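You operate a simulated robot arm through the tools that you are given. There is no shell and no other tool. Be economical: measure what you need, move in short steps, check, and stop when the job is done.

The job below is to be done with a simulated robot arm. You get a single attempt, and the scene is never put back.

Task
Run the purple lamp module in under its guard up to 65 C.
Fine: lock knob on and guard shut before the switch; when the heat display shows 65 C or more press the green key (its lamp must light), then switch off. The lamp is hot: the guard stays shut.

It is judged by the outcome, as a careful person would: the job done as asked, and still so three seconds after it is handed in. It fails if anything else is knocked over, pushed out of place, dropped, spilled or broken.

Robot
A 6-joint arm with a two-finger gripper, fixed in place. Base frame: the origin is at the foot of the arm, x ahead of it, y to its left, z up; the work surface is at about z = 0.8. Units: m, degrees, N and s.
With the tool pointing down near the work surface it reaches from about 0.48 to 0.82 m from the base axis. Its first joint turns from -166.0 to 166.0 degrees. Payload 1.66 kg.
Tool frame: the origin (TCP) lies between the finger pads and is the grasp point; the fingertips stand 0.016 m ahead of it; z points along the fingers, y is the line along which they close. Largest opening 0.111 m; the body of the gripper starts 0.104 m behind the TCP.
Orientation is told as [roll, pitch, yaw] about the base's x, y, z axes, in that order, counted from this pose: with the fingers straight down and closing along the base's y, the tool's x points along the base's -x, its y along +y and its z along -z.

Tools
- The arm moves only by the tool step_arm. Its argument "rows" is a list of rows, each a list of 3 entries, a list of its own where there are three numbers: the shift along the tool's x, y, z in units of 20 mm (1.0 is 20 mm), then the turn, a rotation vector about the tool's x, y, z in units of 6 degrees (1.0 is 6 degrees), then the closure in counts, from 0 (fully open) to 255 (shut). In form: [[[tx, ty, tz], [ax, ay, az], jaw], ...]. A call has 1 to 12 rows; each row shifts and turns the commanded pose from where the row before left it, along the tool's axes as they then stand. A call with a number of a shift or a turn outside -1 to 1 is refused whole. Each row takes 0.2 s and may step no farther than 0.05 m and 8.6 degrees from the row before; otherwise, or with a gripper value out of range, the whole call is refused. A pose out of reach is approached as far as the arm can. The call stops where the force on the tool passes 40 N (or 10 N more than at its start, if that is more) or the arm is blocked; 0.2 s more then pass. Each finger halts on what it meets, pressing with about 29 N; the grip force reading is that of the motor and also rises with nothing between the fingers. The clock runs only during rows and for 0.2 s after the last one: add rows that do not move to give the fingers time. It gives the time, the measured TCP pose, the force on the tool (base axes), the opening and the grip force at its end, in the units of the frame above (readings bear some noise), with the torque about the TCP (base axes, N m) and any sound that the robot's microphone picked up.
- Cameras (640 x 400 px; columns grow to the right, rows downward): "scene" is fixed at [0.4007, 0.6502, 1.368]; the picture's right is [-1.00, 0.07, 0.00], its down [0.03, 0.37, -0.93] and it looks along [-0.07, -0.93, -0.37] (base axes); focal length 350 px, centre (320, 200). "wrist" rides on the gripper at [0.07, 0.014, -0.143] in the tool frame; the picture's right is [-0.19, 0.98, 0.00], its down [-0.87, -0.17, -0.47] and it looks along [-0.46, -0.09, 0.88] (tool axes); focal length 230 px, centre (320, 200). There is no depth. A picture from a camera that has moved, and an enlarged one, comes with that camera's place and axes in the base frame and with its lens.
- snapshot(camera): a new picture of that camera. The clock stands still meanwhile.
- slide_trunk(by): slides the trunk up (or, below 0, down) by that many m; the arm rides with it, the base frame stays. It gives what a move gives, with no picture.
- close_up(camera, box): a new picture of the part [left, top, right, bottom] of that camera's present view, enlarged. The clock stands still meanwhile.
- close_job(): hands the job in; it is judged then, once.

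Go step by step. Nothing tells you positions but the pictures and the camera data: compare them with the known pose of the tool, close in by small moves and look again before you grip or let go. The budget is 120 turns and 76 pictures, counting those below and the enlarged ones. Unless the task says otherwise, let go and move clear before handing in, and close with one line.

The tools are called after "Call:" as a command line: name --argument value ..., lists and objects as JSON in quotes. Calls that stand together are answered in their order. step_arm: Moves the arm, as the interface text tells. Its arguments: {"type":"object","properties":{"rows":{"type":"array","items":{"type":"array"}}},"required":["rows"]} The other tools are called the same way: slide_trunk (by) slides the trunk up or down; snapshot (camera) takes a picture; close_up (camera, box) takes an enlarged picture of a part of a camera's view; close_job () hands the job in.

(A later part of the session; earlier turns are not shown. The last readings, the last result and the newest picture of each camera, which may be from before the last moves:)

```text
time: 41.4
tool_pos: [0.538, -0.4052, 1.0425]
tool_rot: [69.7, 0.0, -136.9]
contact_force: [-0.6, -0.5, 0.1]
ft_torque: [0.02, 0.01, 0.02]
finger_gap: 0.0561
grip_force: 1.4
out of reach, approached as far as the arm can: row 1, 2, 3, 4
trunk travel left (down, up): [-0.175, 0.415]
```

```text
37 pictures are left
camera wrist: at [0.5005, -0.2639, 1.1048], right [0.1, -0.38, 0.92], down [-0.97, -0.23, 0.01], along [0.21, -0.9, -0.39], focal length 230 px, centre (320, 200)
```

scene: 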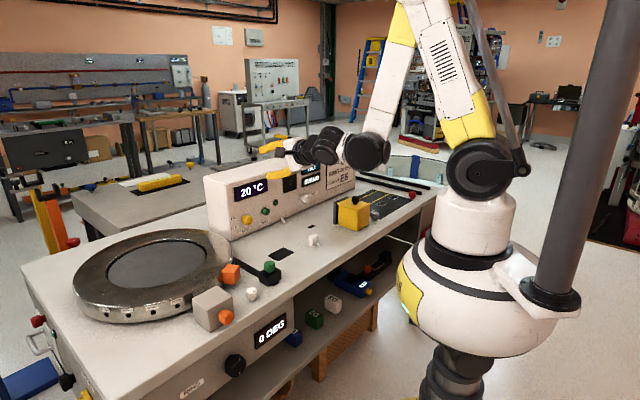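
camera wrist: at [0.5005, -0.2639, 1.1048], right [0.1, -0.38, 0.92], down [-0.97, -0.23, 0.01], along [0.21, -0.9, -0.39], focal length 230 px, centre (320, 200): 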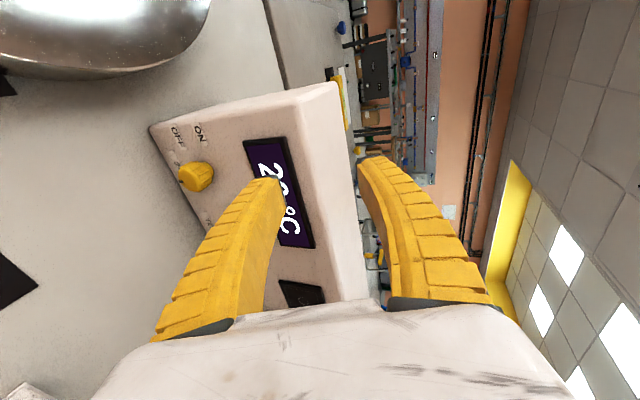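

The arm is too folded at this height; raising the trunk will give the arm room to reach down.

Call:
slide_trunk --by 0.22

Call:
step_arm --rows '[[[0, -1, -0.36], [0, 0, 0], 130], [[0, -1, -0.36], [0, 0, 0], 130]]'

```text
time: 43.7
tool_pos: [0.537, -0.405, 1.2628]
tool_rot: [69.7, 0.0, -136.9]
contact_force: [0.5, -1.3, -0.4]
ft_torque: [0.03, -0.02, -0.01]
finger_gap: 0.0565
grip_force: 1.4
trunk travel left (down, up): [-0.395, 0.195]
```

```text
time: 44.3
tool_pos: [0.5365, -0.4036, 1.2619]
tool_rot: [69.6, 0.0, -136.8]
contact_force: [-0.1, -0.2, -0.3]
ft_torque: [0.02, 0.01, 0.02]
finger_gap: 0.0565
grip_force: 1.1
out of reach, approached as far as the arm can: row 1, 2
trunk travel left (down, up): [-0.395, 0.195]
```

Call:
step_arm --rows '[[[0, -1, -0.36], [0, 0, 0], 130], [[0, -1, -0.36], [0, 0, 0], 130], [[0, -1, -0.36], [0, 0, 0], 130], [[0, -1, -0.36], [0, 0, 0], 130], [[0, -1, -0.36], [0, 0, 0], 130], [[0, -1, -0.36], [0, 0, 0], 130]]'

Call:
snapshot --camera "scene"

```text
time: 45.7
tool_pos: [0.537, -0.4048, 1.2624]
tool_rot: [69.7, -0.1, -136.8]
contact_force: [-0.4, 0.4, 0.3]
ft_torque: [-0.02, 0.01, -0.01]
finger_gap: 0.0565
grip_force: 1.3
out of reach, approached as far as the arm can: row 1, 2, 3, 4, 5, 6
trunk travel left (down, up): [-0.395, 0.195]
```

```text
36 pictures are left
```

scene: 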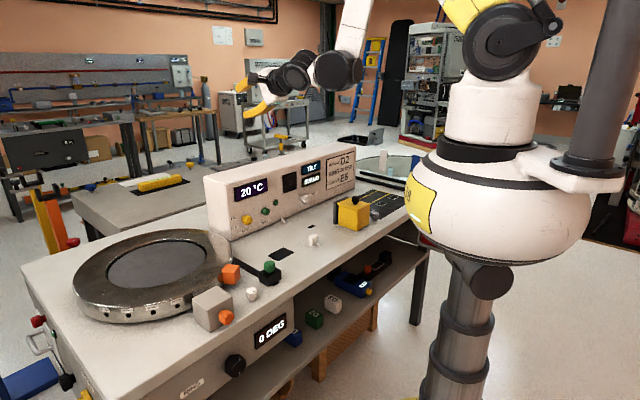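

Call:
step_arm --rows '[[[0, 0.34, 0.94], [0, 0, 0], 130], [[0, 0.34, 0.94], [0, 0, 0], 130]]'

Call:
step_arm --rows '[[[0, 0.34, 0.94], [0, 0, 0], 130], [[0, 0.34, 0.94], [0, 0, 0], 130], [[0, -1, -0.36], [0, 0, 0], 130], [[0, -1, -0.36], [0, 0, 0], 130]]'

```text
time: 46.3
tool_pos: [0.5666, -0.4349, 1.2616]
tool_rot: [69.7, 0.0, -136.7]
contact_force: [0.3, -0.7, 1.2]
ft_torque: [0.0, 0.0, -0.02]
finger_gap: 0.0566
grip_force: 1.7
trunk travel left (down, up): [-0.395, 0.195]
```

```text
time: 47.3
tool_pos: [0.5743, -0.4444, 1.2311]
tool_rot: [69.6, -0.1, -136.8]
contact_force: [-0.6, 0.5, -0.4]
ft_torque: [-0.04, -0.02, 0.03]
finger_gap: 0.0565
grip_force: 1.4
trunk travel left (down, up): [-0.395, 0.195]
```

Call:
step_arm --rows '[[[0, -1, -0.36], [0, 0, 0], 130], [[0, -1, -0.36], [0, 0, 0], 130], [[0, -1, -0.36], [0, 0, 0], 130]]'

```text
time: 48.1
tool_pos: [0.5785, -0.4348, 1.2104]
tool_rot: [69.5, 0.2, -136.9]
contact_force: [-0.5, 0.0, -0.5]
ft_torque: [0.0, 0.03, -0.02]
finger_gap: 0.0566
grip_force: 1.6
out of reach, approached as far as the arm can: row 1, 2, 3
trunk travel left (down, up): [-0.395, 0.195]
```

The block comes from wrist bend as the tool goes low; lowering the trunk should cure it. I'll back away from the panel, then lower the trunk.

Call:
step_arm --rows '[[[-0.1, 0.5, -0.88], [0, 0, 0], 130], [[-0.1, 0.5, -0.88], [0, 0, 0], 130], [[-0.1, 0.5, -0.88], [0, 0, 0], 130], [[-0.1, 0.5, -0.88], [0, 0, 0], 130], [[-0.1, 0.5, -0.88], [0, 0, 0], 130], [[-0.1, 0.5, -0.88], [0, 0, 0], 130]]'

Call:
slide_trunk --by -0.3

Call:
snapshot --camera "wrist"

Call:
snapshot --camera "scene"

```text
time: 49.5
tool_pos: [0.5135, -0.3853, 1.3045]
tool_rot: [69.7, -0.1, -136.8]
contact_force: [-0.2, -0.6, 0.1]
ft_torque: [0.02, 0.0, -0.01]
finger_gap: 0.0564
grip_force: 1.7
trunk travel left (down, up): [-0.395, 0.195]
```

```text
time: 52.5
tool_pos: [0.5146, -0.3859, 1.0047]
tool_rot: [69.7, 0.0, -136.8]
contact_force: [-0.1, 0.5, 0.8]
ft_torque: [0.01, -0.01, 0.02]
finger_gap: 0.0565
grip_force: 1.3
trunk travel left (down, up): [-0.095, 0.495]
```

```text
35 pictures are left
camera wrist: at [0.4769, -0.2443, 1.0677], right [0.1, -0.38, 0.92], down [-0.97, -0.23, 0.01], along [0.21, -0.9, -0.39], focal length 230 px, centre (320, 200)
```

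wrist: 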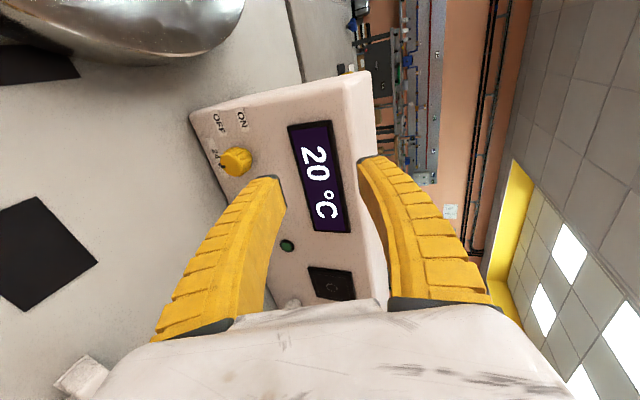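

```text
34 pictures are left
```

scene: 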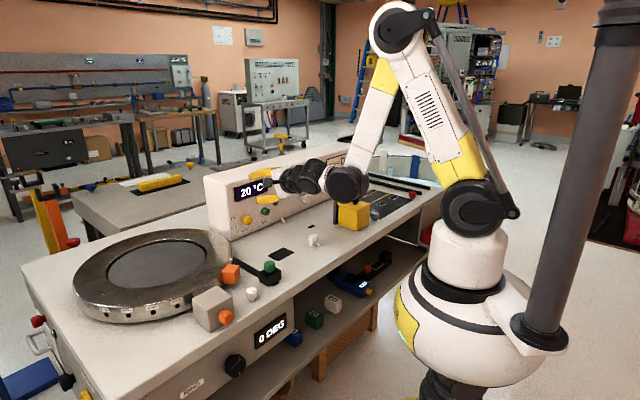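

Knob confirmed near (0.569, -0.442). I'll lower the trunk the rest of the way.

Call:
slide_trunk --by -0.09

Call:
step_arm --rows '[[[0, -0.5, 0.5], [0, 0, 0], 130], [[0, -0.5, 0.4], [0, 0, 0], 130]]'

Call:
snapshot --camera "wrist"

Call:
close_up --camera "scene" --box '[200, 120, 400, 265]'

```text
time: 53.8
tool_pos: [0.5146, -0.3863, 0.9145]
tool_rot: [69.5, 0.0, -136.9]
contact_force: [0.2, 0.0, 0.0]
ft_torque: [-0.01, -0.02, -0.05]
finger_gap: 0.0568
grip_force: 1.4
trunk travel left (down, up): [-0.005, 0.585]
```

```text
time: 54.4
tool_pos: [0.5201, -0.395, 0.8887]
tool_rot: [69.6, 0.1, -136.8]
contact_force: [0.4, -0.5, -0.2]
ft_torque: [0.01, 0.01, 0.01]
finger_gap: 0.0565
grip_force: 2.0
trunk travel left (down, up): [-0.005, 0.585]
```

```text
33 pictures are left
camera wrist: at [0.4832, -0.2533, 0.9524], right [0.1, -0.38, 0.92], down [-0.97, -0.23, 0.01], along [0.21, -0.9, -0.39], focal length 230 px, centre (320, 200)
```

wrist: 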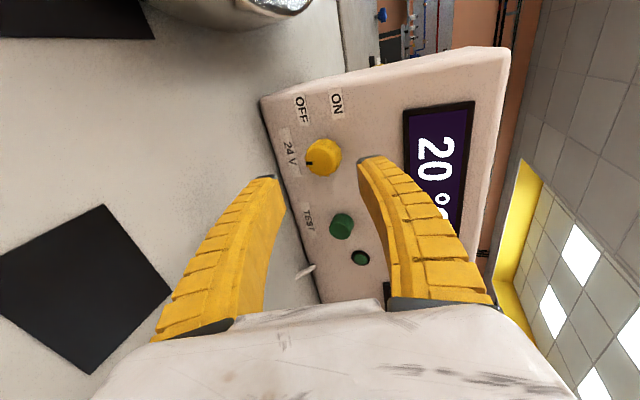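

```text
2.76 times, centred on (300, 192) of scene
camera zoom: at [0.4007, 0.6502, 1.368], right [-1.0, 0.07, 0.0], down [0.03, 0.37, -0.93], along [-0.07, -0.93, -0.37], focal length 966 px, centre (375, 221)
```

zoom: 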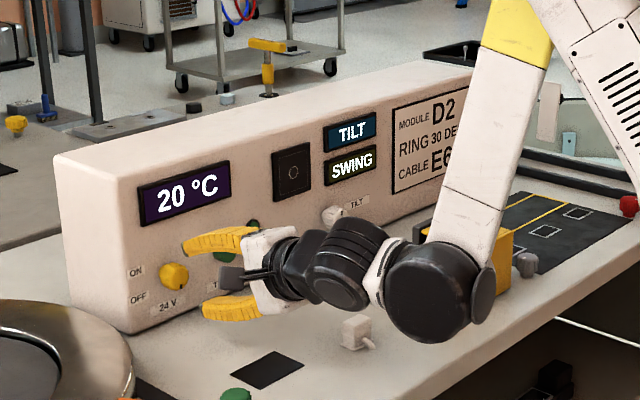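

The switch lies straight ahead; I'll advance along the tool axis.

Call:
step_arm --rows '[[[0.1, 0.12, 1], [0, 0, 0], 130], [[0.1, 0.12, 1], [0, 0, 0], 130], [[0, 0, 0.7], [0, 0, 0], 130]]'

Call:
snapshot --camera "wrist"

Call:
close_up --camera "scene" --box '[210, 170, 310, 250]'

```text
time: 55.2
tool_pos: [0.5599, -0.4279, 0.8758]
tool_rot: [69.6, 0.0, -136.8]
contact_force: [-0.2, 0.6, 0.7]
ft_torque: [-0.01, -0.03, 0.0]
finger_gap: 0.0564
grip_force: 1.7
trunk travel left (down, up): [-0.005, 0.585]
```

```text
31 pictures are left
camera wrist: at [0.5234, -0.2871, 0.9376], right [0.1, -0.38, 0.92], down [-0.97, -0.23, 0.01], along [0.21, -0.9, -0.39], focal length 230 px, centre (320, 200)
```

wrist: 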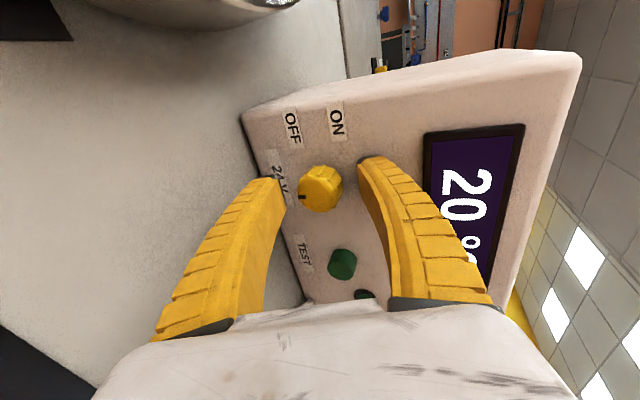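

```text
5.00 times, centred on (260, 210) of scene
camera zoom: at [0.4007, 0.6502, 1.368], right [-1.0, 0.07, 0.0], down [0.03, 0.37, -0.93], along [-0.07, -0.93, -0.37], focal length 1751 px, centre (620, 150)
```

zoom: 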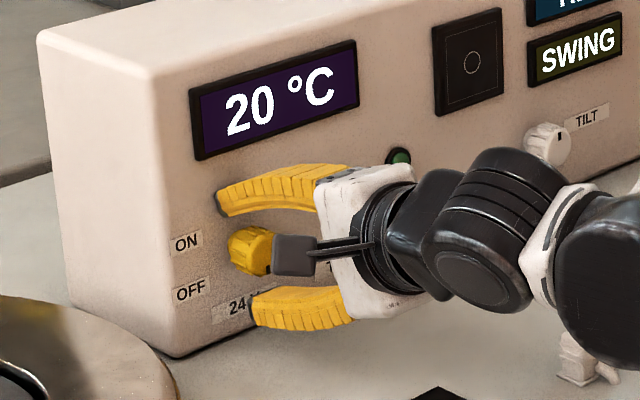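

Call:
step_arm --rows '[[[0.05, -0.05, 0.5], [0, 0, 0], 130], [[0, 0, 0.2], [0, 0, 0], 130]]'

Call:
step_arm --rows '[[[0, 0, 0], [0, 0, 0], 255], [[0, 0, 0], [0, 0, 0], 255], [[0, 0, 0], [0, 0, 0], 255]]'

Call:
snapshot --camera "wrist"

```text
time: 55.8
tool_pos: [0.5664, -0.4342, 0.8717]
tool_rot: [70.0, 0.0, -136.7]
contact_force: [-21.1, 20.1, 13.9]
ft_torque: [-0.92, -1.12, 0.3]
finger_gap: 0.0605
grip_force: 3.1
trunk travel left (down, up): [-0.005, 0.585]
```

```text
time: 56.6
tool_pos: [0.5681, -0.4374, 0.8709]
tool_rot: [69.8, 0.0, -136.8]
contact_force: [-9.8, 2.5, 21.2]
ft_torque: [-0.77, -0.64, -0.03]
finger_gap: 0.0317
grip_force: 34.0
trunk travel left (down, up): [-0.005, 0.585]
```

```text
29 pictures are left
camera wrist: at [0.5305, -0.2951, 0.9341], right [0.09, -0.38, 0.92], down [-0.97, -0.23, 0.01], along [0.21, -0.9, -0.39], focal length 230 px, centre (320, 200)
```

wrist: 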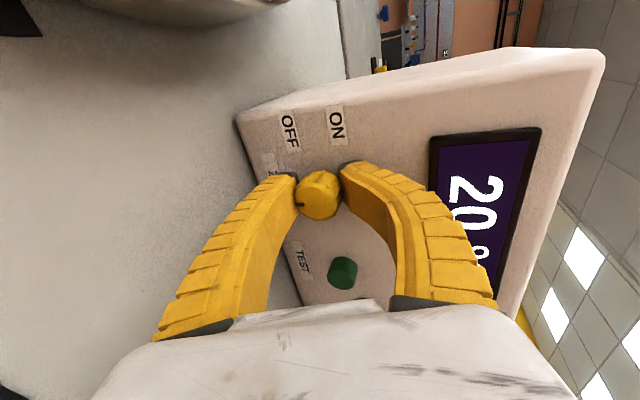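

The knob is gripped (gap 32 mm), with light panel contact. I'll back off slightly and turn clockwise about the knob axis.

Call:
step_arm --rows '[[[0, -0.05, -0.15], [0, 0, 0], 255], [[0, 0, 0], [0, 0.31, 0.85], 255], [[0, 0, 0], [0, 0.31, 0.85], 255]]'

Call:
step_arm --rows '[[[0, 0, 0], [0, 0.31, 0.85], 255], [[0, 0, 0], [0, 0.31, 0.85], 255]]'

Call:
snapshot --camera "wrist"

```text
time: 57.5
tool_pos: [0.5664, -0.4357, 0.8729]
tool_rot: [70.2, 10.7, -136.7]
contact_force: [-4.3, -3.3, 16.3]
ft_torque: [-0.62, -0.55, 0.03]
finger_gap: 0.0314
grip_force: 33.8
trunk travel left (down, up): [-0.005, 0.585]
stopped in row 3: the force on the tool passed its limit at 41 N (the readings are from after the stop); the commanded pose is now the measured one
```

```text
time: 58.1
tool_pos: [0.5652, -0.4353, 0.8721]
tool_rot: [70.1, 21.8, -136.8]
contact_force: [-4.3, -11.2, 28.3]
ft_torque: [-0.54, -0.44, -0.5]
finger_gap: 0.0313
grip_force: 33.9
trunk travel left (down, up): [-0.005, 0.585]
```

```text
28 pictures are left
camera wrist: at [0.5078, -0.3131, 0.9561], right [-0.15, -0.6, 0.79], down [-0.93, -0.19, -0.32], along [0.34, -0.78, -0.53], focal length 230 px, centre (320, 200)
```

wrist: 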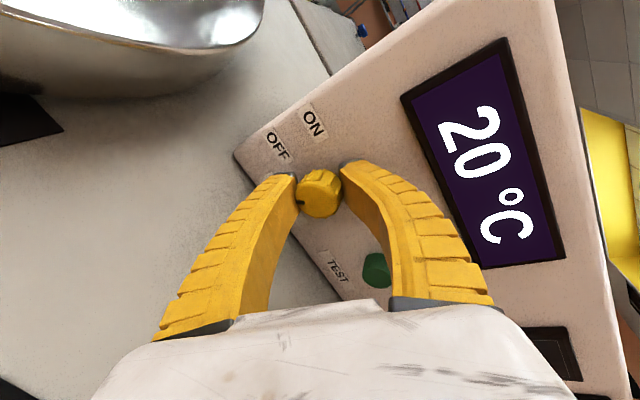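

The knob is following. I'll relieve the vertical load a little and continue.

Call:
step_arm --rows '[[[0.03, 0.08, 0], [0, 0.31, 0.85], 255], [[0.03, 0.05, 0], [0, 0.31, 0.85], 255]]'

Call:
step_arm --rows '[[[0.02, 0.03, 0], [0, 0.31, 0.85], 255], [[0.02, 0.03, 0], [0, 0.31, 0.85], 255]]'

Call:
snapshot --camera "wrist"

```text
time: 58.7
tool_pos: [0.5653, -0.4374, 0.8726]
tool_rot: [69.7, 32.5, -137.0]
contact_force: [-28.8, -4.2, -7.4]
ft_torque: [-0.64, -0.59, 0.14]
finger_gap: 0.0313
grip_force: 33.5
trunk travel left (down, up): [-0.005, 0.585]
```

```text
time: 59.1
tool_pos: [0.5652, -0.4367, 0.873]
tool_rot: [69.5, 38.3, -137.2]
contact_force: [-13.8, 1.5, -9.2]
ft_torque: [-0.53, -0.45, -0.37]
finger_gap: 0.0314
grip_force: 34.4
trunk travel left (down, up): [-0.005, 0.585]
stopped in row 2: the force on the tool passed its limit at 41 N (the readings are from after the stop); the commanded pose is now the measured one
```

```text
27 pictures are left
camera wrist: at [0.4895, -0.3322, 0.966], right [-0.29, -0.74, 0.6], down [-0.84, -0.1, -0.53], along [0.45, -0.66, -0.59], focal length 230 px, centre (320, 200)
```

wrist: 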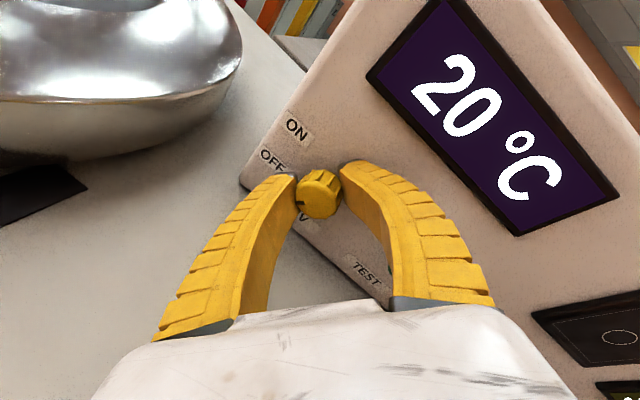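

Call:
step_arm --rows '[[[0, 0, -0.12], [0, 0.31, 0.85], 255], [[0, 0, -0.05], [0, 0.31, 0.85], 255]]'

Call:
step_arm --rows '[[[0, 0, 0], [0, 0.31, 0.85], 255], [[0, 0, 0], [0, 0.31, 0.85], 255]]'

Call:
snapshot --camera "wrist"

```text
time: 59.7
tool_pos: [0.565, -0.4381, 0.8734]
tool_rot: [69.5, 49.4, -137.3]
contact_force: [1.6, -15.7, -8.7]
ft_torque: [-0.15, -0.03, -1.23]
finger_gap: 0.0315
grip_force: 34.2
trunk travel left (down, up): [-0.005, 0.585]
```

```text
time: 60.2
tool_pos: [0.5641, -0.4378, 0.8739]
tool_rot: [68.8, 53.5, -137.5]
contact_force: [-7.2, -4.2, -18.6]
ft_torque: [-0.38, -0.33, -0.74]
finger_gap: 0.0316
grip_force: 33.3
out of reach, approached as far as the arm can: row 1, 2
trunk travel left (down, up): [-0.005, 0.585]
stopped in row 2: the force on the tool passed its limit at 52 N (the readings are from after the stop); the commanded pose is now the measured one
```

```text
26 pictures are left
camera wrist: at [0.4708, -0.3501, 0.9682], right [-0.39, -0.83, 0.39], down [-0.73, 0.01, -0.69], along [0.57, -0.55, -0.61], focal length 230 px, centre (320, 200)
```

wrist: 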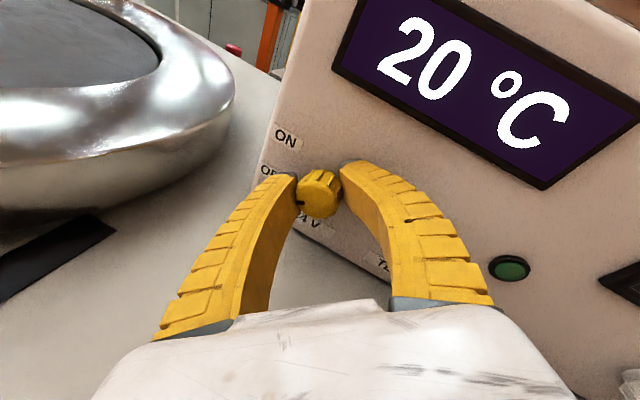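

The switch has turned about 53° and the arm hits its reach limit; I'll release, rotate back and regrip.

Call:
step_arm --rows '[[[0, 0, 0], [0, 0, 0], 130], [[0, 0, 0], [0, 0, 0], 130]]'

Call:
step_arm --rows '[[[0, 0, 0], [0, -0.31, -0.85], 130], [[0, 0, 0], [0, -0.31, -0.85], 130], [[0, 0, 0], [0, -0.31, -0.85], 130], [[0, 0, 0], [0, -0.31, -0.85], 130], [[0, 0, 0], [0, -0.31, -0.85], 130], [[0, 0, 0], [0, -0.31, -0.85], 130], [[0, 0, 0], [0, -0.31, -0.85], 130], [[0, 0, 0], [0, -0.31, -0.85], 130], [[0, 0, 0], [0, -0.31, -0.85], 130], [[0, 0, 0], [0, -0.31, -0.85], 130]]'

Call:
snapshot --camera "wrist"

```text
time: 60.8
tool_pos: [0.5648, -0.4346, 0.8748]
tool_rot: [69.0, 53.5, -137.3]
contact_force: [-2.2, 18.6, -0.1]
ft_torque: [-0.53, -0.07, -0.04]
finger_gap: 0.0496
grip_force: 0.0
trunk travel left (down, up): [-0.005, 0.585]
```

```text
time: 63.0
tool_pos: [0.5626, -0.4358, 0.8755]
tool_rot: [69.5, -0.7, -136.6]
contact_force: [-29.8, 4.2, 6.0]
ft_torque: [-0.22, -1.16, -0.18]
finger_gap: 0.0566
grip_force: 0.3
trunk travel left (down, up): [-0.005, 0.585]
```

```text
25 pictures are left
camera wrist: at [0.5256, -0.2936, 0.9389], right [0.11, -0.37, 0.92], down [-0.97, -0.23, 0.02], along [0.21, -0.9, -0.39], focal length 230 px, centre (320, 200)
```

wrist: 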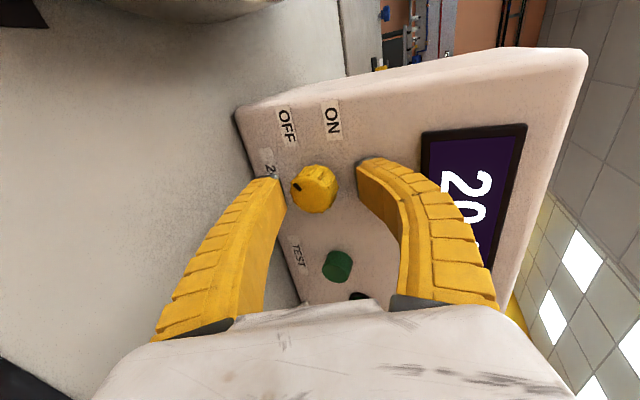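

Call:
step_arm --rows '[[[0, 0, -0.2], [0, 0, 0], 130], [[0, 0, 0], [0, 0, 0], 130]]'

Call:
close_up --camera "wrist" --box '[250, 90, 390, 250]'

```text
time: 63.6
tool_pos: [0.5622, -0.4319, 0.8772]
tool_rot: [69.4, -0.7, -136.5]
contact_force: [-9.0, 3.1, -0.9]
ft_torque: [-0.11, -0.31, -0.03]
finger_gap: 0.0546
grip_force: 0.0
trunk travel left (down, up): [-0.005, 0.585]
```

```text
2.50 times, centred on (320, 170) of wrist
camera zoom: at [0.525, -0.291, 0.9396], right [0.11, -0.37, 0.92], down [-0.97, -0.23, 0.02], along [0.21, -0.9, -0.39], focal length 575 px, centre (320, 275)
```

zoom: 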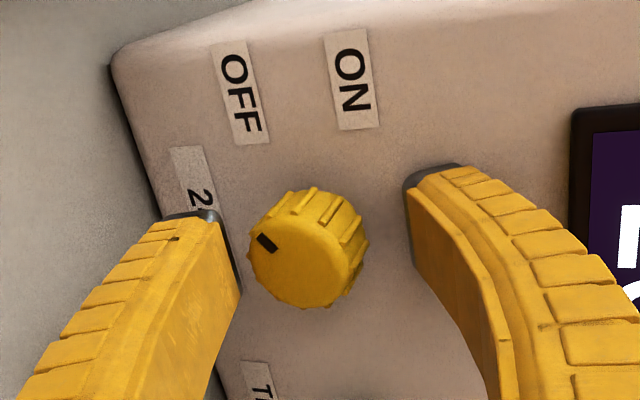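

The pointer has moved about 40–50° toward the ON label. I'll recentre, regrip and continue.

Call:
step_arm --rows '[[[0.1, -0.2, 0], [0, 0, 0], 130], [[0, 0, 0], [0, 0, 0], 255], [[0, 0, 0], [0, 0, 0], 255], [[0, 0, 0], [0, 0, 0], 255]]'

Call:
step_arm --rows '[[[0, 0, 0], [0, 0.31, 0.85], 255], [[0, 0, 0], [0, 0.31, 0.85], 255]]'

Call:
step_arm --rows '[[[0, 0, 0], [0, 0.31, 0.85], 255], [[0, 0, 0], [0, 0.31, 0.85], 255]]'

Call:
snapshot --camera "wrist"

```text
time: 64.6
tool_pos: [0.562, -0.4305, 0.8723]
tool_rot: [69.3, -0.6, -136.6]
contact_force: [1.1, 8.5, -10.5]
ft_torque: [-0.3, -0.36, -0.27]
finger_gap: 0.0309
grip_force: 33.9
trunk travel left (down, up): [-0.005, 0.585]
```

```text
time: 65.2
tool_pos: [0.5615, -0.4303, 0.8726]
tool_rot: [69.2, 10.3, -136.7]
contact_force: [-2.9, 10.2, -9.8]
ft_torque: [-0.2, -0.27, -0.12]
finger_gap: 0.0303
grip_force: 33.8
trunk travel left (down, up): [-0.005, 0.585]
```

```text
time: 65.8
tool_pos: [0.5622, -0.4305, 0.8724]
tool_rot: [69.3, 21.1, -136.9]
contact_force: [-10.1, 9.1, -5.9]
ft_torque: [-0.14, -0.16, -0.05]
finger_gap: 0.0297
grip_force: 33.7
trunk travel left (down, up): [-0.005, 0.585]
```

```text
23 pictures are left
camera wrist: at [0.5051, -0.3084, 0.9579], right [-0.13, -0.6, 0.79], down [-0.93, -0.19, -0.3], along [0.33, -0.78, -0.54], focal length 230 px, centre (320, 200)
```

wrist: 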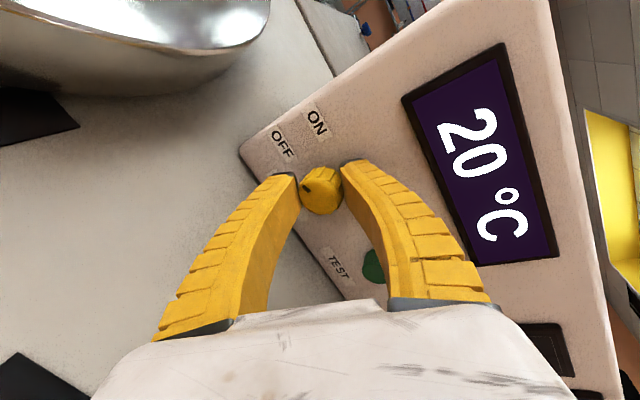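

Low forces now; I'll continue turning.

Call:
step_arm --rows '[[[0, 0, 0], [0, 0.31, 0.85], 255], [[0, 0, 0], [0, 0.31, 0.85], 255]]'

Call:
step_arm --rows '[[[0, 0, 0], [0, 0.31, 0.85], 255], [[0, 0, 0], [0, 0.31, 0.85], 255]]'

Call:
snapshot --camera "wrist"

```text
time: 66.4
tool_pos: [0.561, -0.4309, 0.8738]
tool_rot: [69.3, 32.1, -137.0]
contact_force: [-15.7, 1.3, -2.2]
ft_torque: [-0.15, -0.06, -0.23]
finger_gap: 0.0298
grip_force: 33.9
trunk travel left (down, up): [-0.005, 0.585]
```

```text
time: 67.0
tool_pos: [0.5611, -0.4313, 0.8732]
tool_rot: [69.4, 42.9, -137.2]
contact_force: [-18.2, -9.5, 0.5]
ft_torque: [-0.87, 0.24, -0.41]
finger_gap: 0.0298
grip_force: 34.0
trunk travel left (down, up): [-0.005, 0.585]
```

```text
22 pictures are left
camera wrist: at [0.4797, -0.3328, 0.9679], right [-0.32, -0.77, 0.54], down [-0.81, -0.07, -0.58], along [0.49, -0.63, -0.6], focal length 230 px, centre (320, 200)
```

wrist: 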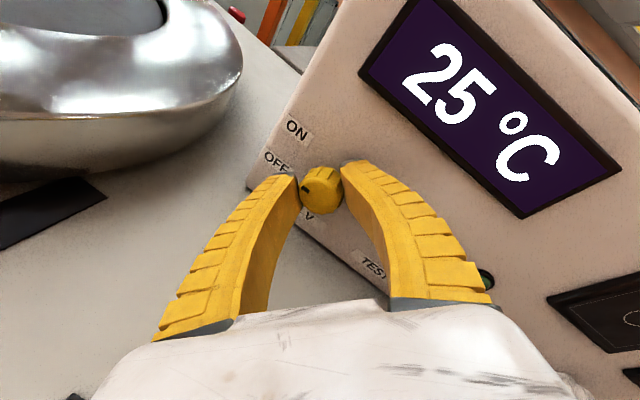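

The lamp is on: 25 °C and rising, and the knob is at its stop. I'll release, back off, close the fingers and move in front of TEST.

Call:
step_arm --rows '[[[0, 0, 0], [0, 0, 0], 140], [[0, 0, -0.5], [0, 0, 0], 140], [[0, 0, -1], [0, 0, 0], 140], [[0, 0, -1], [0, 0, 0], 140], [[0, 0, -1], [0, 0, 0], 200], [[0, 0, -0.5], [0, 0, 0], 255], [[-0.82, 0.75, 0.36], [0, 0, 0], 255], [[-0.82, 0.75, 0.36], [0, 0, 0], 255], [[-0.82, 0.75, 0.36], [0, 0, 0], 255], [[-0.82, 0.75, 0.36], [0, 0, 0], 255]]'

Call:
snapshot --camera "wrist"

Call:
close_up --camera "scene" --box '[210, 170, 310, 250]'

```text
time: 69.2
tool_pos: [0.4871, -0.4903, 0.9038]
tool_rot: [69.1, 42.8, -137.2]
contact_force: [-0.3, -0.2, -0.2]
ft_torque: [-0.02, -0.02, -0.01]
finger_gap: 0.0
grip_force: 28.9
out of reach, approached as far as the arm can: row 3, 4, 5, 6
trunk travel left (down, up): [-0.005, 0.585]
```

```text
21 pictures are left
camera wrist: at [0.4046, -0.3918, 0.9984], right [-0.32, -0.77, 0.55], down [-0.81, -0.07, -0.58], along [0.49, -0.63, -0.61], focal length 230 px, centre (320, 200)
```

wrist: 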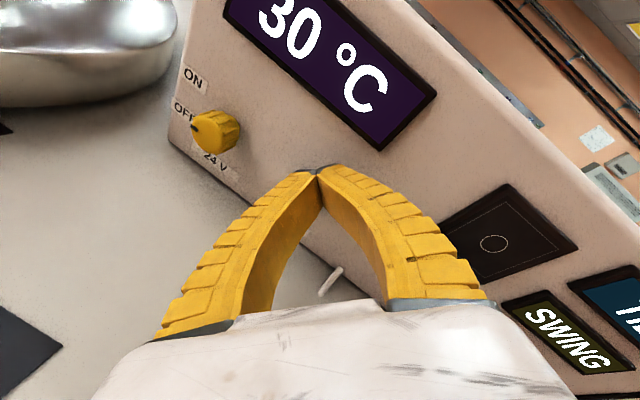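

```text
5.00 times, centred on (260, 210) of scene
camera zoom: at [0.4007, 0.6502, 1.368], right [-1.0, 0.07, 0.0], down [0.03, 0.37, -0.93], along [-0.07, -0.93, -0.37], focal length 1751 px, centre (620, 150)
```

zoom: 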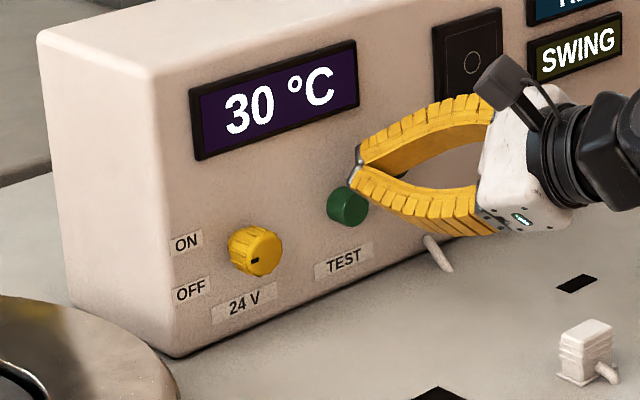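

Heating at about 2.3 °C/s, so there is time. I'll rotate back to the upright-wrist orientation, which has more reach, then retreat from the panel.

Call:
step_arm --rows '[[[0.34, 0.34, -0.13], [0, 0, 0], 255], [[0, -0.17, -0.47], [0, -0.31, -0.85], 255], [[0, -0.17, -0.47], [0, -0.31, -0.85], 255], [[0, -0.17, -0.47], [0, -0.31, -0.85], 255], [[0, 0, 0], [0, -0.31, -0.85], 255], [[0, 0, 0], [0, -0.31, -0.85], 255], [[0, 0, 0], [0, -0.31, -0.85], 255], [[0, 0, 0], [0, -0.31, -0.85], 255], [[0, 0, 0], [0, -0.31, -0.85], 255]]'

Call:
snapshot --camera "wrist"

```text
time: 71.2
tool_pos: [0.4647, -0.4686, 0.9151]
tool_rot: [69.3, -0.8, -136.5]
contact_force: [0.6, -0.1, 0.0]
ft_torque: [-0.01, 0.0, 0.0]
finger_gap: 0.0
grip_force: 27.9
trunk travel left (down, up): [-0.005, 0.585]
```

```text
19 pictures are left
camera wrist: at [0.4276, -0.3275, 0.9786], right [0.11, -0.37, 0.92], down [-0.97, -0.23, 0.02], along [0.2, -0.9, -0.39], focal length 230 px, centre (320, 200)
```

wrist: 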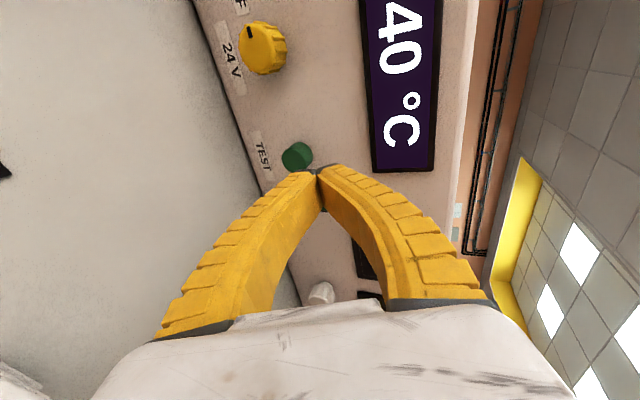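

TEST is just ahead and slightly lower; display 40 °C. I'll align and stop just short of the key.

Call:
step_arm --rows '[[[0.42, -1, 0], [0, 0, 0], 255], [[0, 0, 0.8], [0, 0, 0], 255], [[0, 0, 0.5], [0, 0, 0], 255]]'

Call:
snapshot --camera "wrist"

Call:
close_up --camera "scene" --box '[210, 170, 310, 250]'

```text
time: 72.0
tool_pos: [0.4823, -0.4772, 0.8881]
tool_rot: [69.4, -0.7, -136.6]
contact_force: [-0.5, -0.2, -1.0]
ft_torque: [-0.01, -0.02, -0.01]
finger_gap: 0.0
grip_force: 28.4
trunk travel left (down, up): [-0.005, 0.585]
```

```text
18 pictures are left
camera wrist: at [0.4458, -0.3349, 0.9512], right [0.11, -0.37, 0.92], down [-0.97, -0.23, 0.02], along [0.2, -0.9, -0.39], focal length 230 px, centre (320, 200)
```

wrist: 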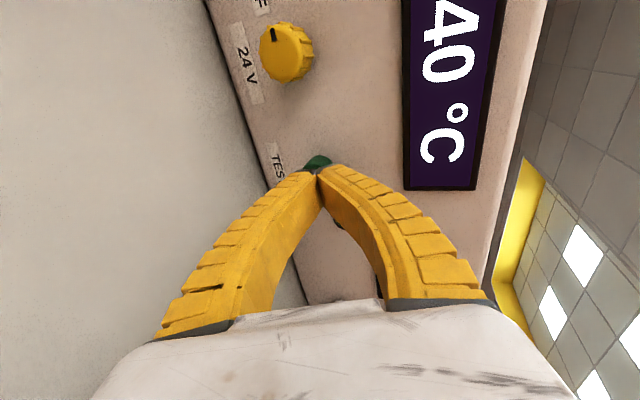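

```text
5.00 times, centred on (260, 210) of scene
camera zoom: at [0.4007, 0.6502, 1.368], right [-1.0, 0.07, 0.0], down [0.03, 0.37, -0.93], along [-0.07, -0.93, -0.37], focal length 1751 px, centre (620, 150)
```

zoom: 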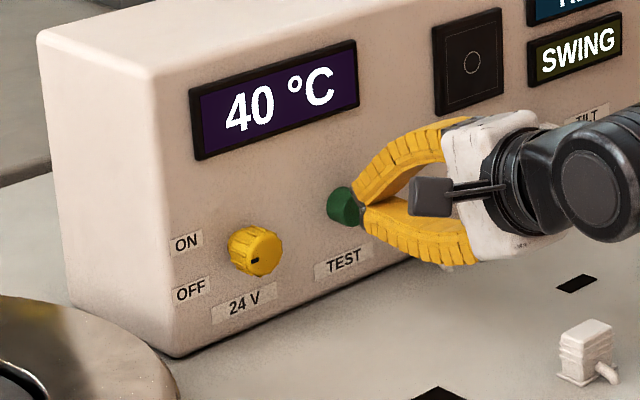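

Fingertips are right at the key, display 40 °C. I'll wait and re-read.

Call:
step_arm --rows '[[[0.2, 0, 0], [0, 0, 0], 255], [[0, 0, 0], [0, 0, 0], 255], [[0, 0, 0], [0, 0, 0], 255], [[0, 0, 0], [0, 0, 0], 255], [[0, 0, 0], [0, 0, 0], 255], [[0, 0, 0], [0, 0, 0], 255], [[0, 0, 0], [0, 0, 0], 255], [[0, 0, 0], [0, 0, 0], 255], [[0, 0, 0], [0, 0, 0], 255], [[0, 0, 0], [0, 0, 0], 255], [[0, 0, 0], [0, 0, 0], 255], [[0, 0, 0], [0, 0, 0], 255]]'

Call:
close_up --camera "scene" --box '[210, 170, 310, 250]'

```text
time: 74.6
tool_pos: [0.4862, -0.4734, 0.8896]
tool_rot: [69.3, -0.8, -136.6]
contact_force: [0.5, -0.2, 1.1]
ft_torque: [-0.01, 0.0, 0.0]
finger_gap: 0.0
grip_force: 28.6
trunk travel left (down, up): [-0.005, 0.585]
```

```text
5.00 times, centred on (260, 210) of scene
camera zoom: at [0.4007, 0.6502, 1.368], right [-1.0, 0.07, 0.0], down [0.03, 0.37, -0.93], along [-0.07, -0.93, -0.37], focal length 1751 px, centre (620, 150)
```

zoom: 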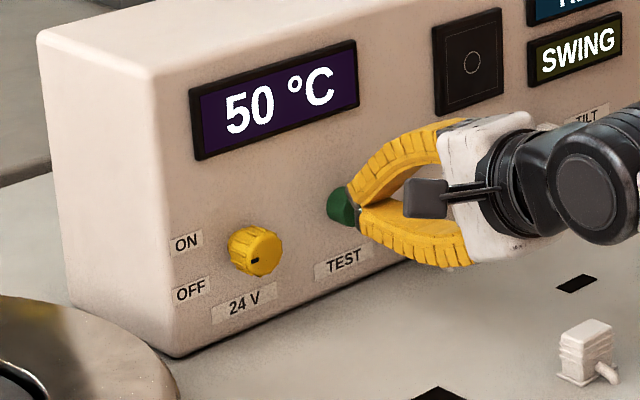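

Call:
step_arm --rows '[[[0, 0, 0], [0, 0, 0], 255], [[0, 0, 0], [0, 0, 0], 255], [[0, 0, 0], [0, 0, 0], 255], [[0, 0, 0], [0, 0, 0], 255], [[0, 0, 0], [0, 0, 0], 255], [[0, 0, 0], [0, 0, 0], 255], [[0, 0, 0], [0, 0, 0], 255], [[0, 0, 0], [0, 0, 0], 255], [[0, 0, 0], [0, 0, 0], 255], [[0, 0, 0], [0, 0, 0], 255], [[0, 0, 0], [0, 0, 0], 255], [[0, 0, 0], [0, 0, 0], 255]]'

Call:
step_arm --rows '[[[0, 0, 0], [0, 0, 0], 255], [[0, 0, 0], [0, 0, 0], 255], [[0, 0, 0], [0, 0, 0], 255], [[0, 0, 0], [0, 0, 0], 255], [[0, 0, 0], [0, 0, 0], 255]]'

Call:
close_up --camera "scene" --box '[210, 170, 310, 250]'

```text
time: 77.2
tool_pos: [0.486, -0.4737, 0.8881]
tool_rot: [69.2, -0.7, -136.6]
contact_force: [0.4, 1.1, -0.2]
ft_torque: [0.02, 0.03, -0.06]
finger_gap: 0.0001
grip_force: 29.1
trunk travel left (down, up): [-0.005, 0.585]
```

```text
time: 78.4
tool_pos: [0.485, -0.4748, 0.8884]
tool_rot: [69.3, -0.7, -136.6]
contact_force: [-0.5, 0.1, 0.6]
ft_torque: [-0.06, -0.02, -0.03]
finger_gap: 0.0
grip_force: 28.8
trunk travel left (down, up): [-0.005, 0.585]
```

```text
5.00 times, centred on (260, 210) of scene
camera zoom: at [0.4007, 0.6502, 1.368], right [-1.0, 0.07, 0.0], down [0.03, 0.37, -0.93], along [-0.07, -0.93, -0.37], focal length 1751 px, centre (620, 150)
```

zoom: 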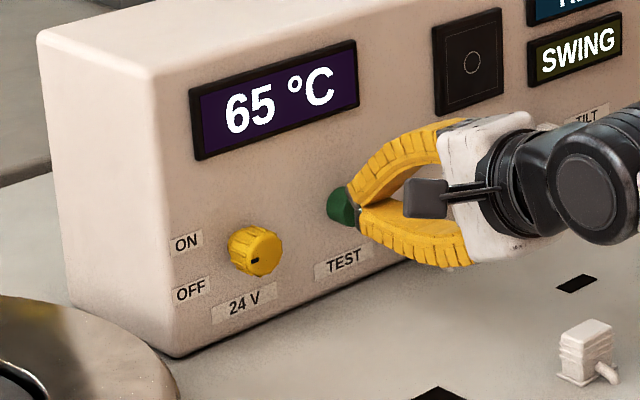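

65 °C is displayed, so I press the green key now.

Call:
step_arm --rows '[[[0, 0.05, 0.5], [0, 0, 0], 255], [[0, 0.05, 0.4], [0, 0, 0], 255], [[0, 0.05, 0.3], [0, 0, 0], 255]]'

Call:
close_up --camera "scene" --box '[210, 170, 310, 250]'

```text
time: 79.2
tool_pos: [0.5015, -0.4912, 0.8819]
tool_rot: [69.4, -0.6, -136.5]
contact_force: [-0.9, 0.1, 0.7]
ft_torque: [-0.02, -0.02, -0.02]
finger_gap: 0.0
grip_force: 28.7
trunk travel left (down, up): [-0.005, 0.585]
```

```text
5.00 times, centred on (260, 210) of scene
camera zoom: at [0.4007, 0.6502, 1.368], right [-1.0, 0.07, 0.0], down [0.03, 0.37, -0.93], along [-0.07, -0.93, -0.37], focal length 1751 px, centre (620, 150)
```

zoom: 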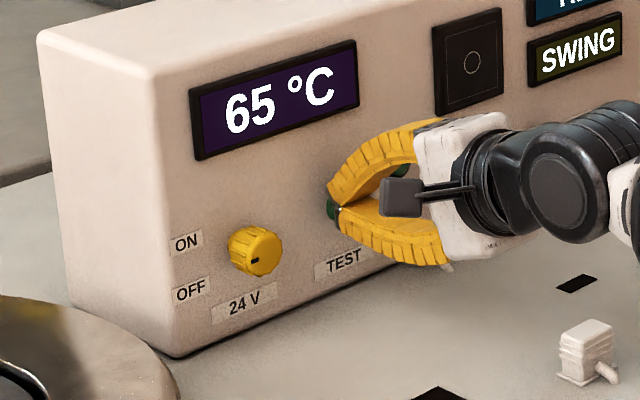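

Call:
step_arm --rows '[[[0, 0, 0.3], [0, 0, 0], 255], [[0, 0, 0.25], [0, 0, 0], 255]]'

Call:
snapshot --camera "wrist"

```text
time: 79.8
tool_pos: [0.5073, -0.4956, 0.8809]
tool_rot: [69.4, -0.7, -136.6]
contact_force: [-10.7, 5.2, 14.4]
ft_torque: [-0.23, 0.04, 0.0]
finger_gap: 0.0021
grip_force: 29.3
trunk travel left (down, up): [-0.005, 0.585]
heard: click
```

```text
13 pictures are left
camera wrist: at [0.4702, -0.3551, 0.9432], right [0.11, -0.37, 0.92], down [-0.97, -0.23, 0.02], along [0.21, -0.9, -0.39], focal length 230 px, centre (320, 200)
```

wrist: 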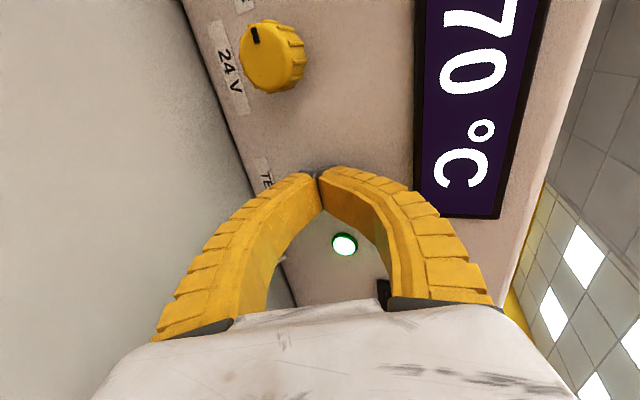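

Click heard, its lamp is lit. I'll retreat and go straight back to the switch to turn it off.

Call:
step_arm --rows '[[[0, 0, -1], [0, 0, 0], 200], [[0, 0, -1], [0, 0, 0], 130], [[0, 0, -1], [0, 0, 0], 130], [[0.85, -0.1, 0.04], [0, 0, 0], 130], [[0.85, -0.1, 0.04], [0, 0, 0], 130], [[0.85, -0.1, 0.04], [0, 0, 0], 130], [[0.85, -0.1, 0.04], [0, 0, 0], 130], [[0.85, -0.1, 0.04], [0, 0, 0], 130], [[0, 0, 1], [0, 0, 0], 130], [[0, 0, 1], [0, 0, 0], 130]]'

Call:
snapshot --camera "wrist"

```text
time: 82.0
tool_pos: [0.5574, -0.4258, 0.8736]
tool_rot: [69.3, -0.8, -136.7]
contact_force: [-0.3, -0.5, -0.4]
ft_torque: [-0.01, -0.02, -0.02]
finger_gap: 0.0566
grip_force: 1.6
trunk travel left (down, up): [-0.005, 0.585]
```

```text
12 pictures are left
camera wrist: at [0.5203, -0.2838, 0.9363], right [0.11, -0.37, 0.92], down [-0.97, -0.23, 0.02], along [0.2, -0.9, -0.39], focal length 230 px, centre (320, 200)
```

wrist: 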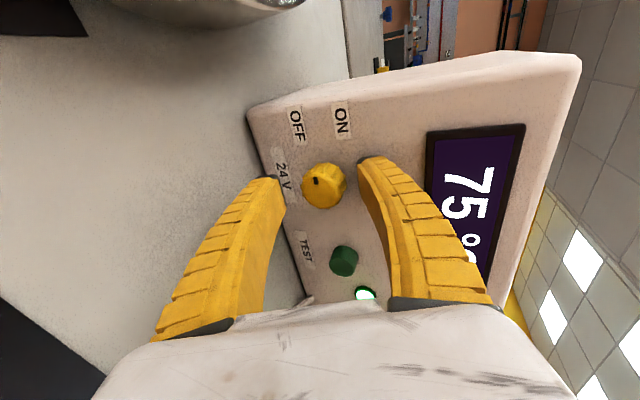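

Positioned around the switch; I grip and turn counter-clockwise.

Call:
step_arm --rows '[[[0.05, 0, 0.3], [0, 0, 0], 255], [[0, 0, 0], [0, 0, 0], 255], [[0, 0, 0], [0, -0.31, -0.85], 255], [[0, 0, 0], [0, -0.31, -0.85], 255], [[0, 0, 0], [0, -0.31, -0.85], 255], [[0, 0, 0], [0, -0.31, -0.85], 255]]'

Call:
step_arm --rows '[[[0, 0, 0], [0, -0.31, -0.85], 255], [[0, 0, 0], [0, -0.31, -0.85], 255], [[0, 0, 0], [0, -0.31, -0.85], 255]]'

Call:
snapshot --camera "wrist"

```text
time: 82.8
tool_pos: [0.5596, -0.4264, 0.8742]
tool_rot: [69.3, -5.2, -136.6]
contact_force: [-17.2, 18.2, 6.5]
ft_torque: [-0.01, 0.01, -0.41]
finger_gap: 0.0297
grip_force: 34.2
trunk travel left (down, up): [-0.005, 0.585]
stopped in row 4: the force on the tool passed its limit at 41 N (the readings are from after the stop); the commanded pose is now the measured one
```

```text
time: 83.6
tool_pos: [0.5602, -0.4251, 0.8711]
tool_rot: [69.2, -21.7, -136.4]
contact_force: [-20.9, 30.5, -10.7]
ft_torque: [0.04, 0.0, -0.1]
finger_gap: 0.0299
grip_force: 34.2
trunk travel left (down, up): [-0.005, 0.585]
```

```text
11 pictures are left
camera wrist: at [0.5354, -0.2734, 0.9057], right [0.36, -0.14, 0.92], down [-0.93, -0.19, 0.33], along [0.13, -0.97, -0.2], focal length 230 px, centre (320, 200)
```

wrist: 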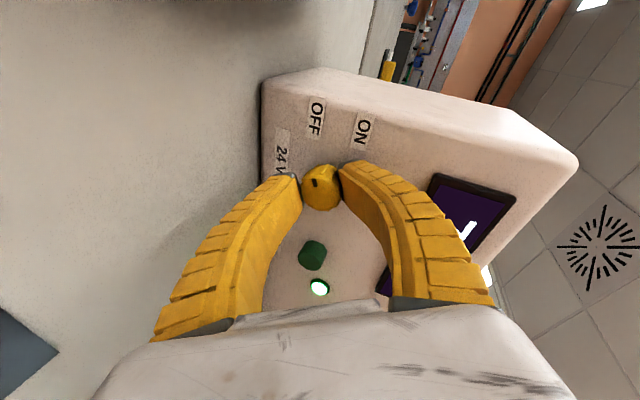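

Turning works (22° so far). I'll ease back slightly and continue.

Call:
step_arm --rows '[[[0, 0, -0.12], [0, -0.31, -0.85], 255], [[0, 0, -0.05], [0, -0.31, -0.85], 255], [[0, 0, 0], [0, -0.31, -0.85], 255], [[0, 0, 0], [0, -0.31, -0.85], 255]]'

Call:
close_up --camera "scene" --box '[210, 170, 310, 250]'

```text
time: 84.6
tool_pos: [0.5596, -0.426, 0.8717]
tool_rot: [68.9, -43.3, -135.9]
contact_force: [-13.9, 29.3, -28.3]
ft_torque: [0.2, 0.0, -0.67]
finger_gap: 0.0242
grip_force: 33.5
trunk travel left (down, up): [-0.005, 0.585]
```

```text
5.00 times, centred on (260, 210) of scene
camera zoom: at [0.4007, 0.6502, 1.368], right [-1.0, 0.07, 0.0], down [0.03, 0.37, -0.93], along [-0.07, -0.93, -0.37], focal length 1751 px, centre (620, 150)
```

zoom: 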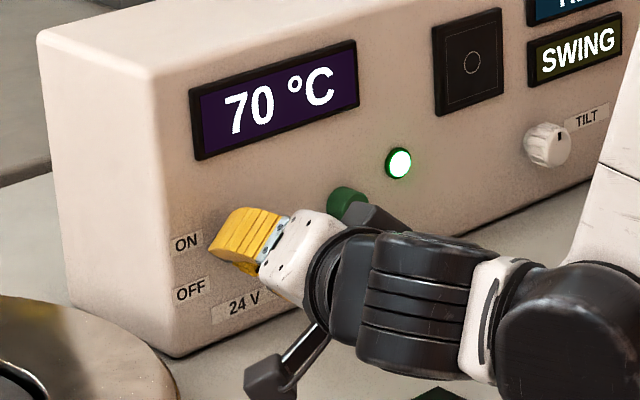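

It is off and cooling (70 °C), green lamp still lit. I'll regrip to bring the pointer fully back to OFF.

Call:
step_arm --rows '[[[0, 0, 0], [0, 0, 0], 130], [[0, 0, -0.3], [0, 0, 0], 130], [[0, 0, 0], [0, 0.34, 0.94], 130], [[0, 0, 0], [0, 0.34, 0.94], 130], [[0, 0, 0], [0, 0.34, 0.94], 130], [[0, 0, 0], [0, 0.34, 0.94], 130], [[0, 0, 0], [0, 0.34, 0.94], 130], [[0, 0, 0], [0, 0.34, 0.94], 130], [[0, 0, 0], [0, 0.34, 0.94], 130], [[0, 0, 0], [0, 0.34, 0.94], 130], [[0, 0, 0], [0, 0.34, 0.94], 130], [[0, 0, 0], [0, 0.34, 0.94], 130]]'

Call:
snapshot --camera "wrist"

```text
time: 87.2
tool_pos: [0.5562, -0.4213, 0.8743]
tool_rot: [69.2, 16.8, -136.9]
contact_force: [0.3, 0.6, 0.1]
ft_torque: [0.0, 0.0, 0.02]
finger_gap: 0.0565
grip_force: 0.8
trunk travel left (down, up): [-0.005, 0.585]
```

```text
9 pictures are left
camera wrist: at [0.504, -0.2948, 0.9555], right [-0.09, -0.56, 0.82], down [-0.95, -0.2, -0.24], along [0.3, -0.8, -0.51], focal length 230 px, centre (320, 200)
```

wrist: 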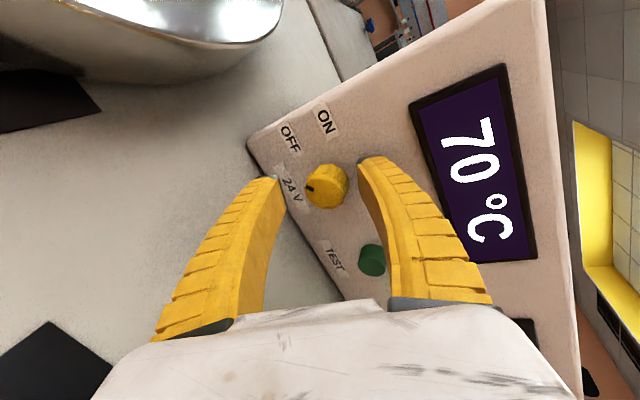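

Call:
step_arm --rows '[[[0.05, 0, 0.5], [0, 0, 0], 130], [[0, 0, 0], [0, 0, 0], 255], [[0, 0, 0], [0, 0, 0], 255], [[0, 0, 0], [0, -0.31, -0.85], 255], [[0, 0, 0], [0, -0.31, -0.85], 255], [[0, 0, 0], [0, -0.31, -0.85], 255], [[0, 0, 0], [0, -0.31, -0.85], 255]]'

Call:
step_arm --rows '[[[0, 0, -0.05], [0, -0.31, -0.85], 255], [[0, 0, 0], [0, -0.31, -0.85], 255], [[0, 0, 0], [0, -0.31, -0.85], 255], [[0, 0, 0], [0, -0.31, -0.85], 255]]'

Call:
close_up --camera "wrist" --box '[240, 80, 400, 240]'

```text
time: 88.0
tool_pos: [0.5629, -0.4277, 0.8737]
tool_rot: [69.8, 16.3, -136.9]
contact_force: [-5.8, -1.2, 16.4]
ft_torque: [-0.26, -0.16, -0.26]
finger_gap: 0.0285
grip_force: 34.2
trunk travel left (down, up): [-0.005, 0.585]
stopped in row 4: the force on the tool passed its limit at 43 N (the readings are from after the stop); the commanded pose is now the measured one
```

```text
time: 89.0
tool_pos: [0.563, -0.4269, 0.8723]
tool_rot: [69.5, -5.6, -136.8]
contact_force: [-3.7, 5.3, -2.7]
ft_torque: [-0.31, -0.34, -0.09]
finger_gap: 0.0275
grip_force: 35.0
trunk travel left (down, up): [-0.005, 0.585]
```

```text
2.50 times, centred on (320, 160) of wrist
camera zoom: at [0.5297, -0.2817, 0.9282], right [0.16, -0.32, 0.93], down [-0.97, -0.22, 0.09], along [0.18, -0.92, -0.35], focal length 575 px, centre (320, 300)
```

zoom: 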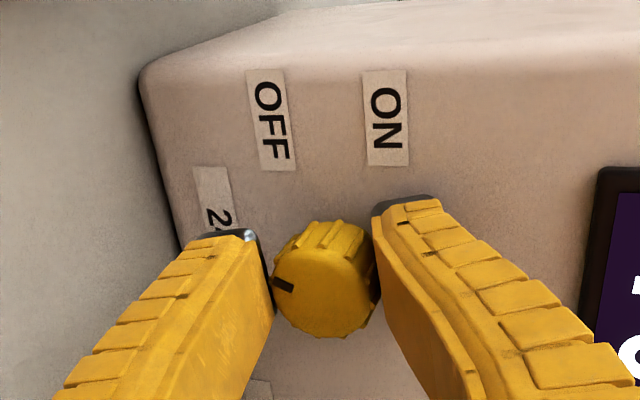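

Call:
step_arm --rows '[[[0, 0, 0], [0, -0.31, -0.85], 255], [[0, 0, 0], [0, -0.31, -0.85], 255], [[0, 0, 0], [0, -0.31, -0.85], 255], [[0, 0, 0], [0, -0.31, -0.85], 255]]'

Call:
step_arm --rows '[[[0, 0, 0], [0, -0.31, -0.85], 255], [[0, 0, 0], [0, -0.31, -0.85], 255]]'

Call:
close_up --camera "wrist" --box '[240, 80, 400, 240]'

```text
time: 90.1
tool_pos: [0.5627, -0.4278, 0.8707]
tool_rot: [69.3, -26.9, -136.7]
contact_force: [-3.1, 5.2, -18.0]
ft_torque: [-0.16, -0.36, -0.3]
finger_gap: 0.0303
grip_force: 34.3
trunk travel left (down, up): [-0.005, 0.585]
stopped in row 4: the force on the tool passed its limit at 43 N (the readings are from after the stop); the commanded pose is now the measured one
```

```text
time: 90.7
tool_pos: [0.5614, -0.4284, 0.8713]
tool_rot: [69.3, -38.0, -136.7]
contact_force: [-8.6, -2.4, -12.7]
ft_torque: [0.35, -0.76, -0.35]
finger_gap: 0.0273
grip_force: 34.3
trunk travel left (down, up): [-0.005, 0.585]
```

```text
2.50 times, centred on (320, 160) of wrist
camera zoom: at [0.5416, -0.2718, 0.8789], right [0.54, 0.03, 0.84], down [-0.84, -0.1, 0.54], along [0.1, -0.99, -0.03], focal length 575 px, centre (320, 300)
```

zoom: 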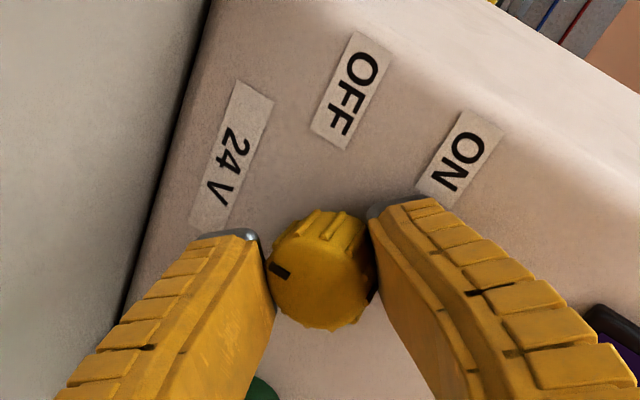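

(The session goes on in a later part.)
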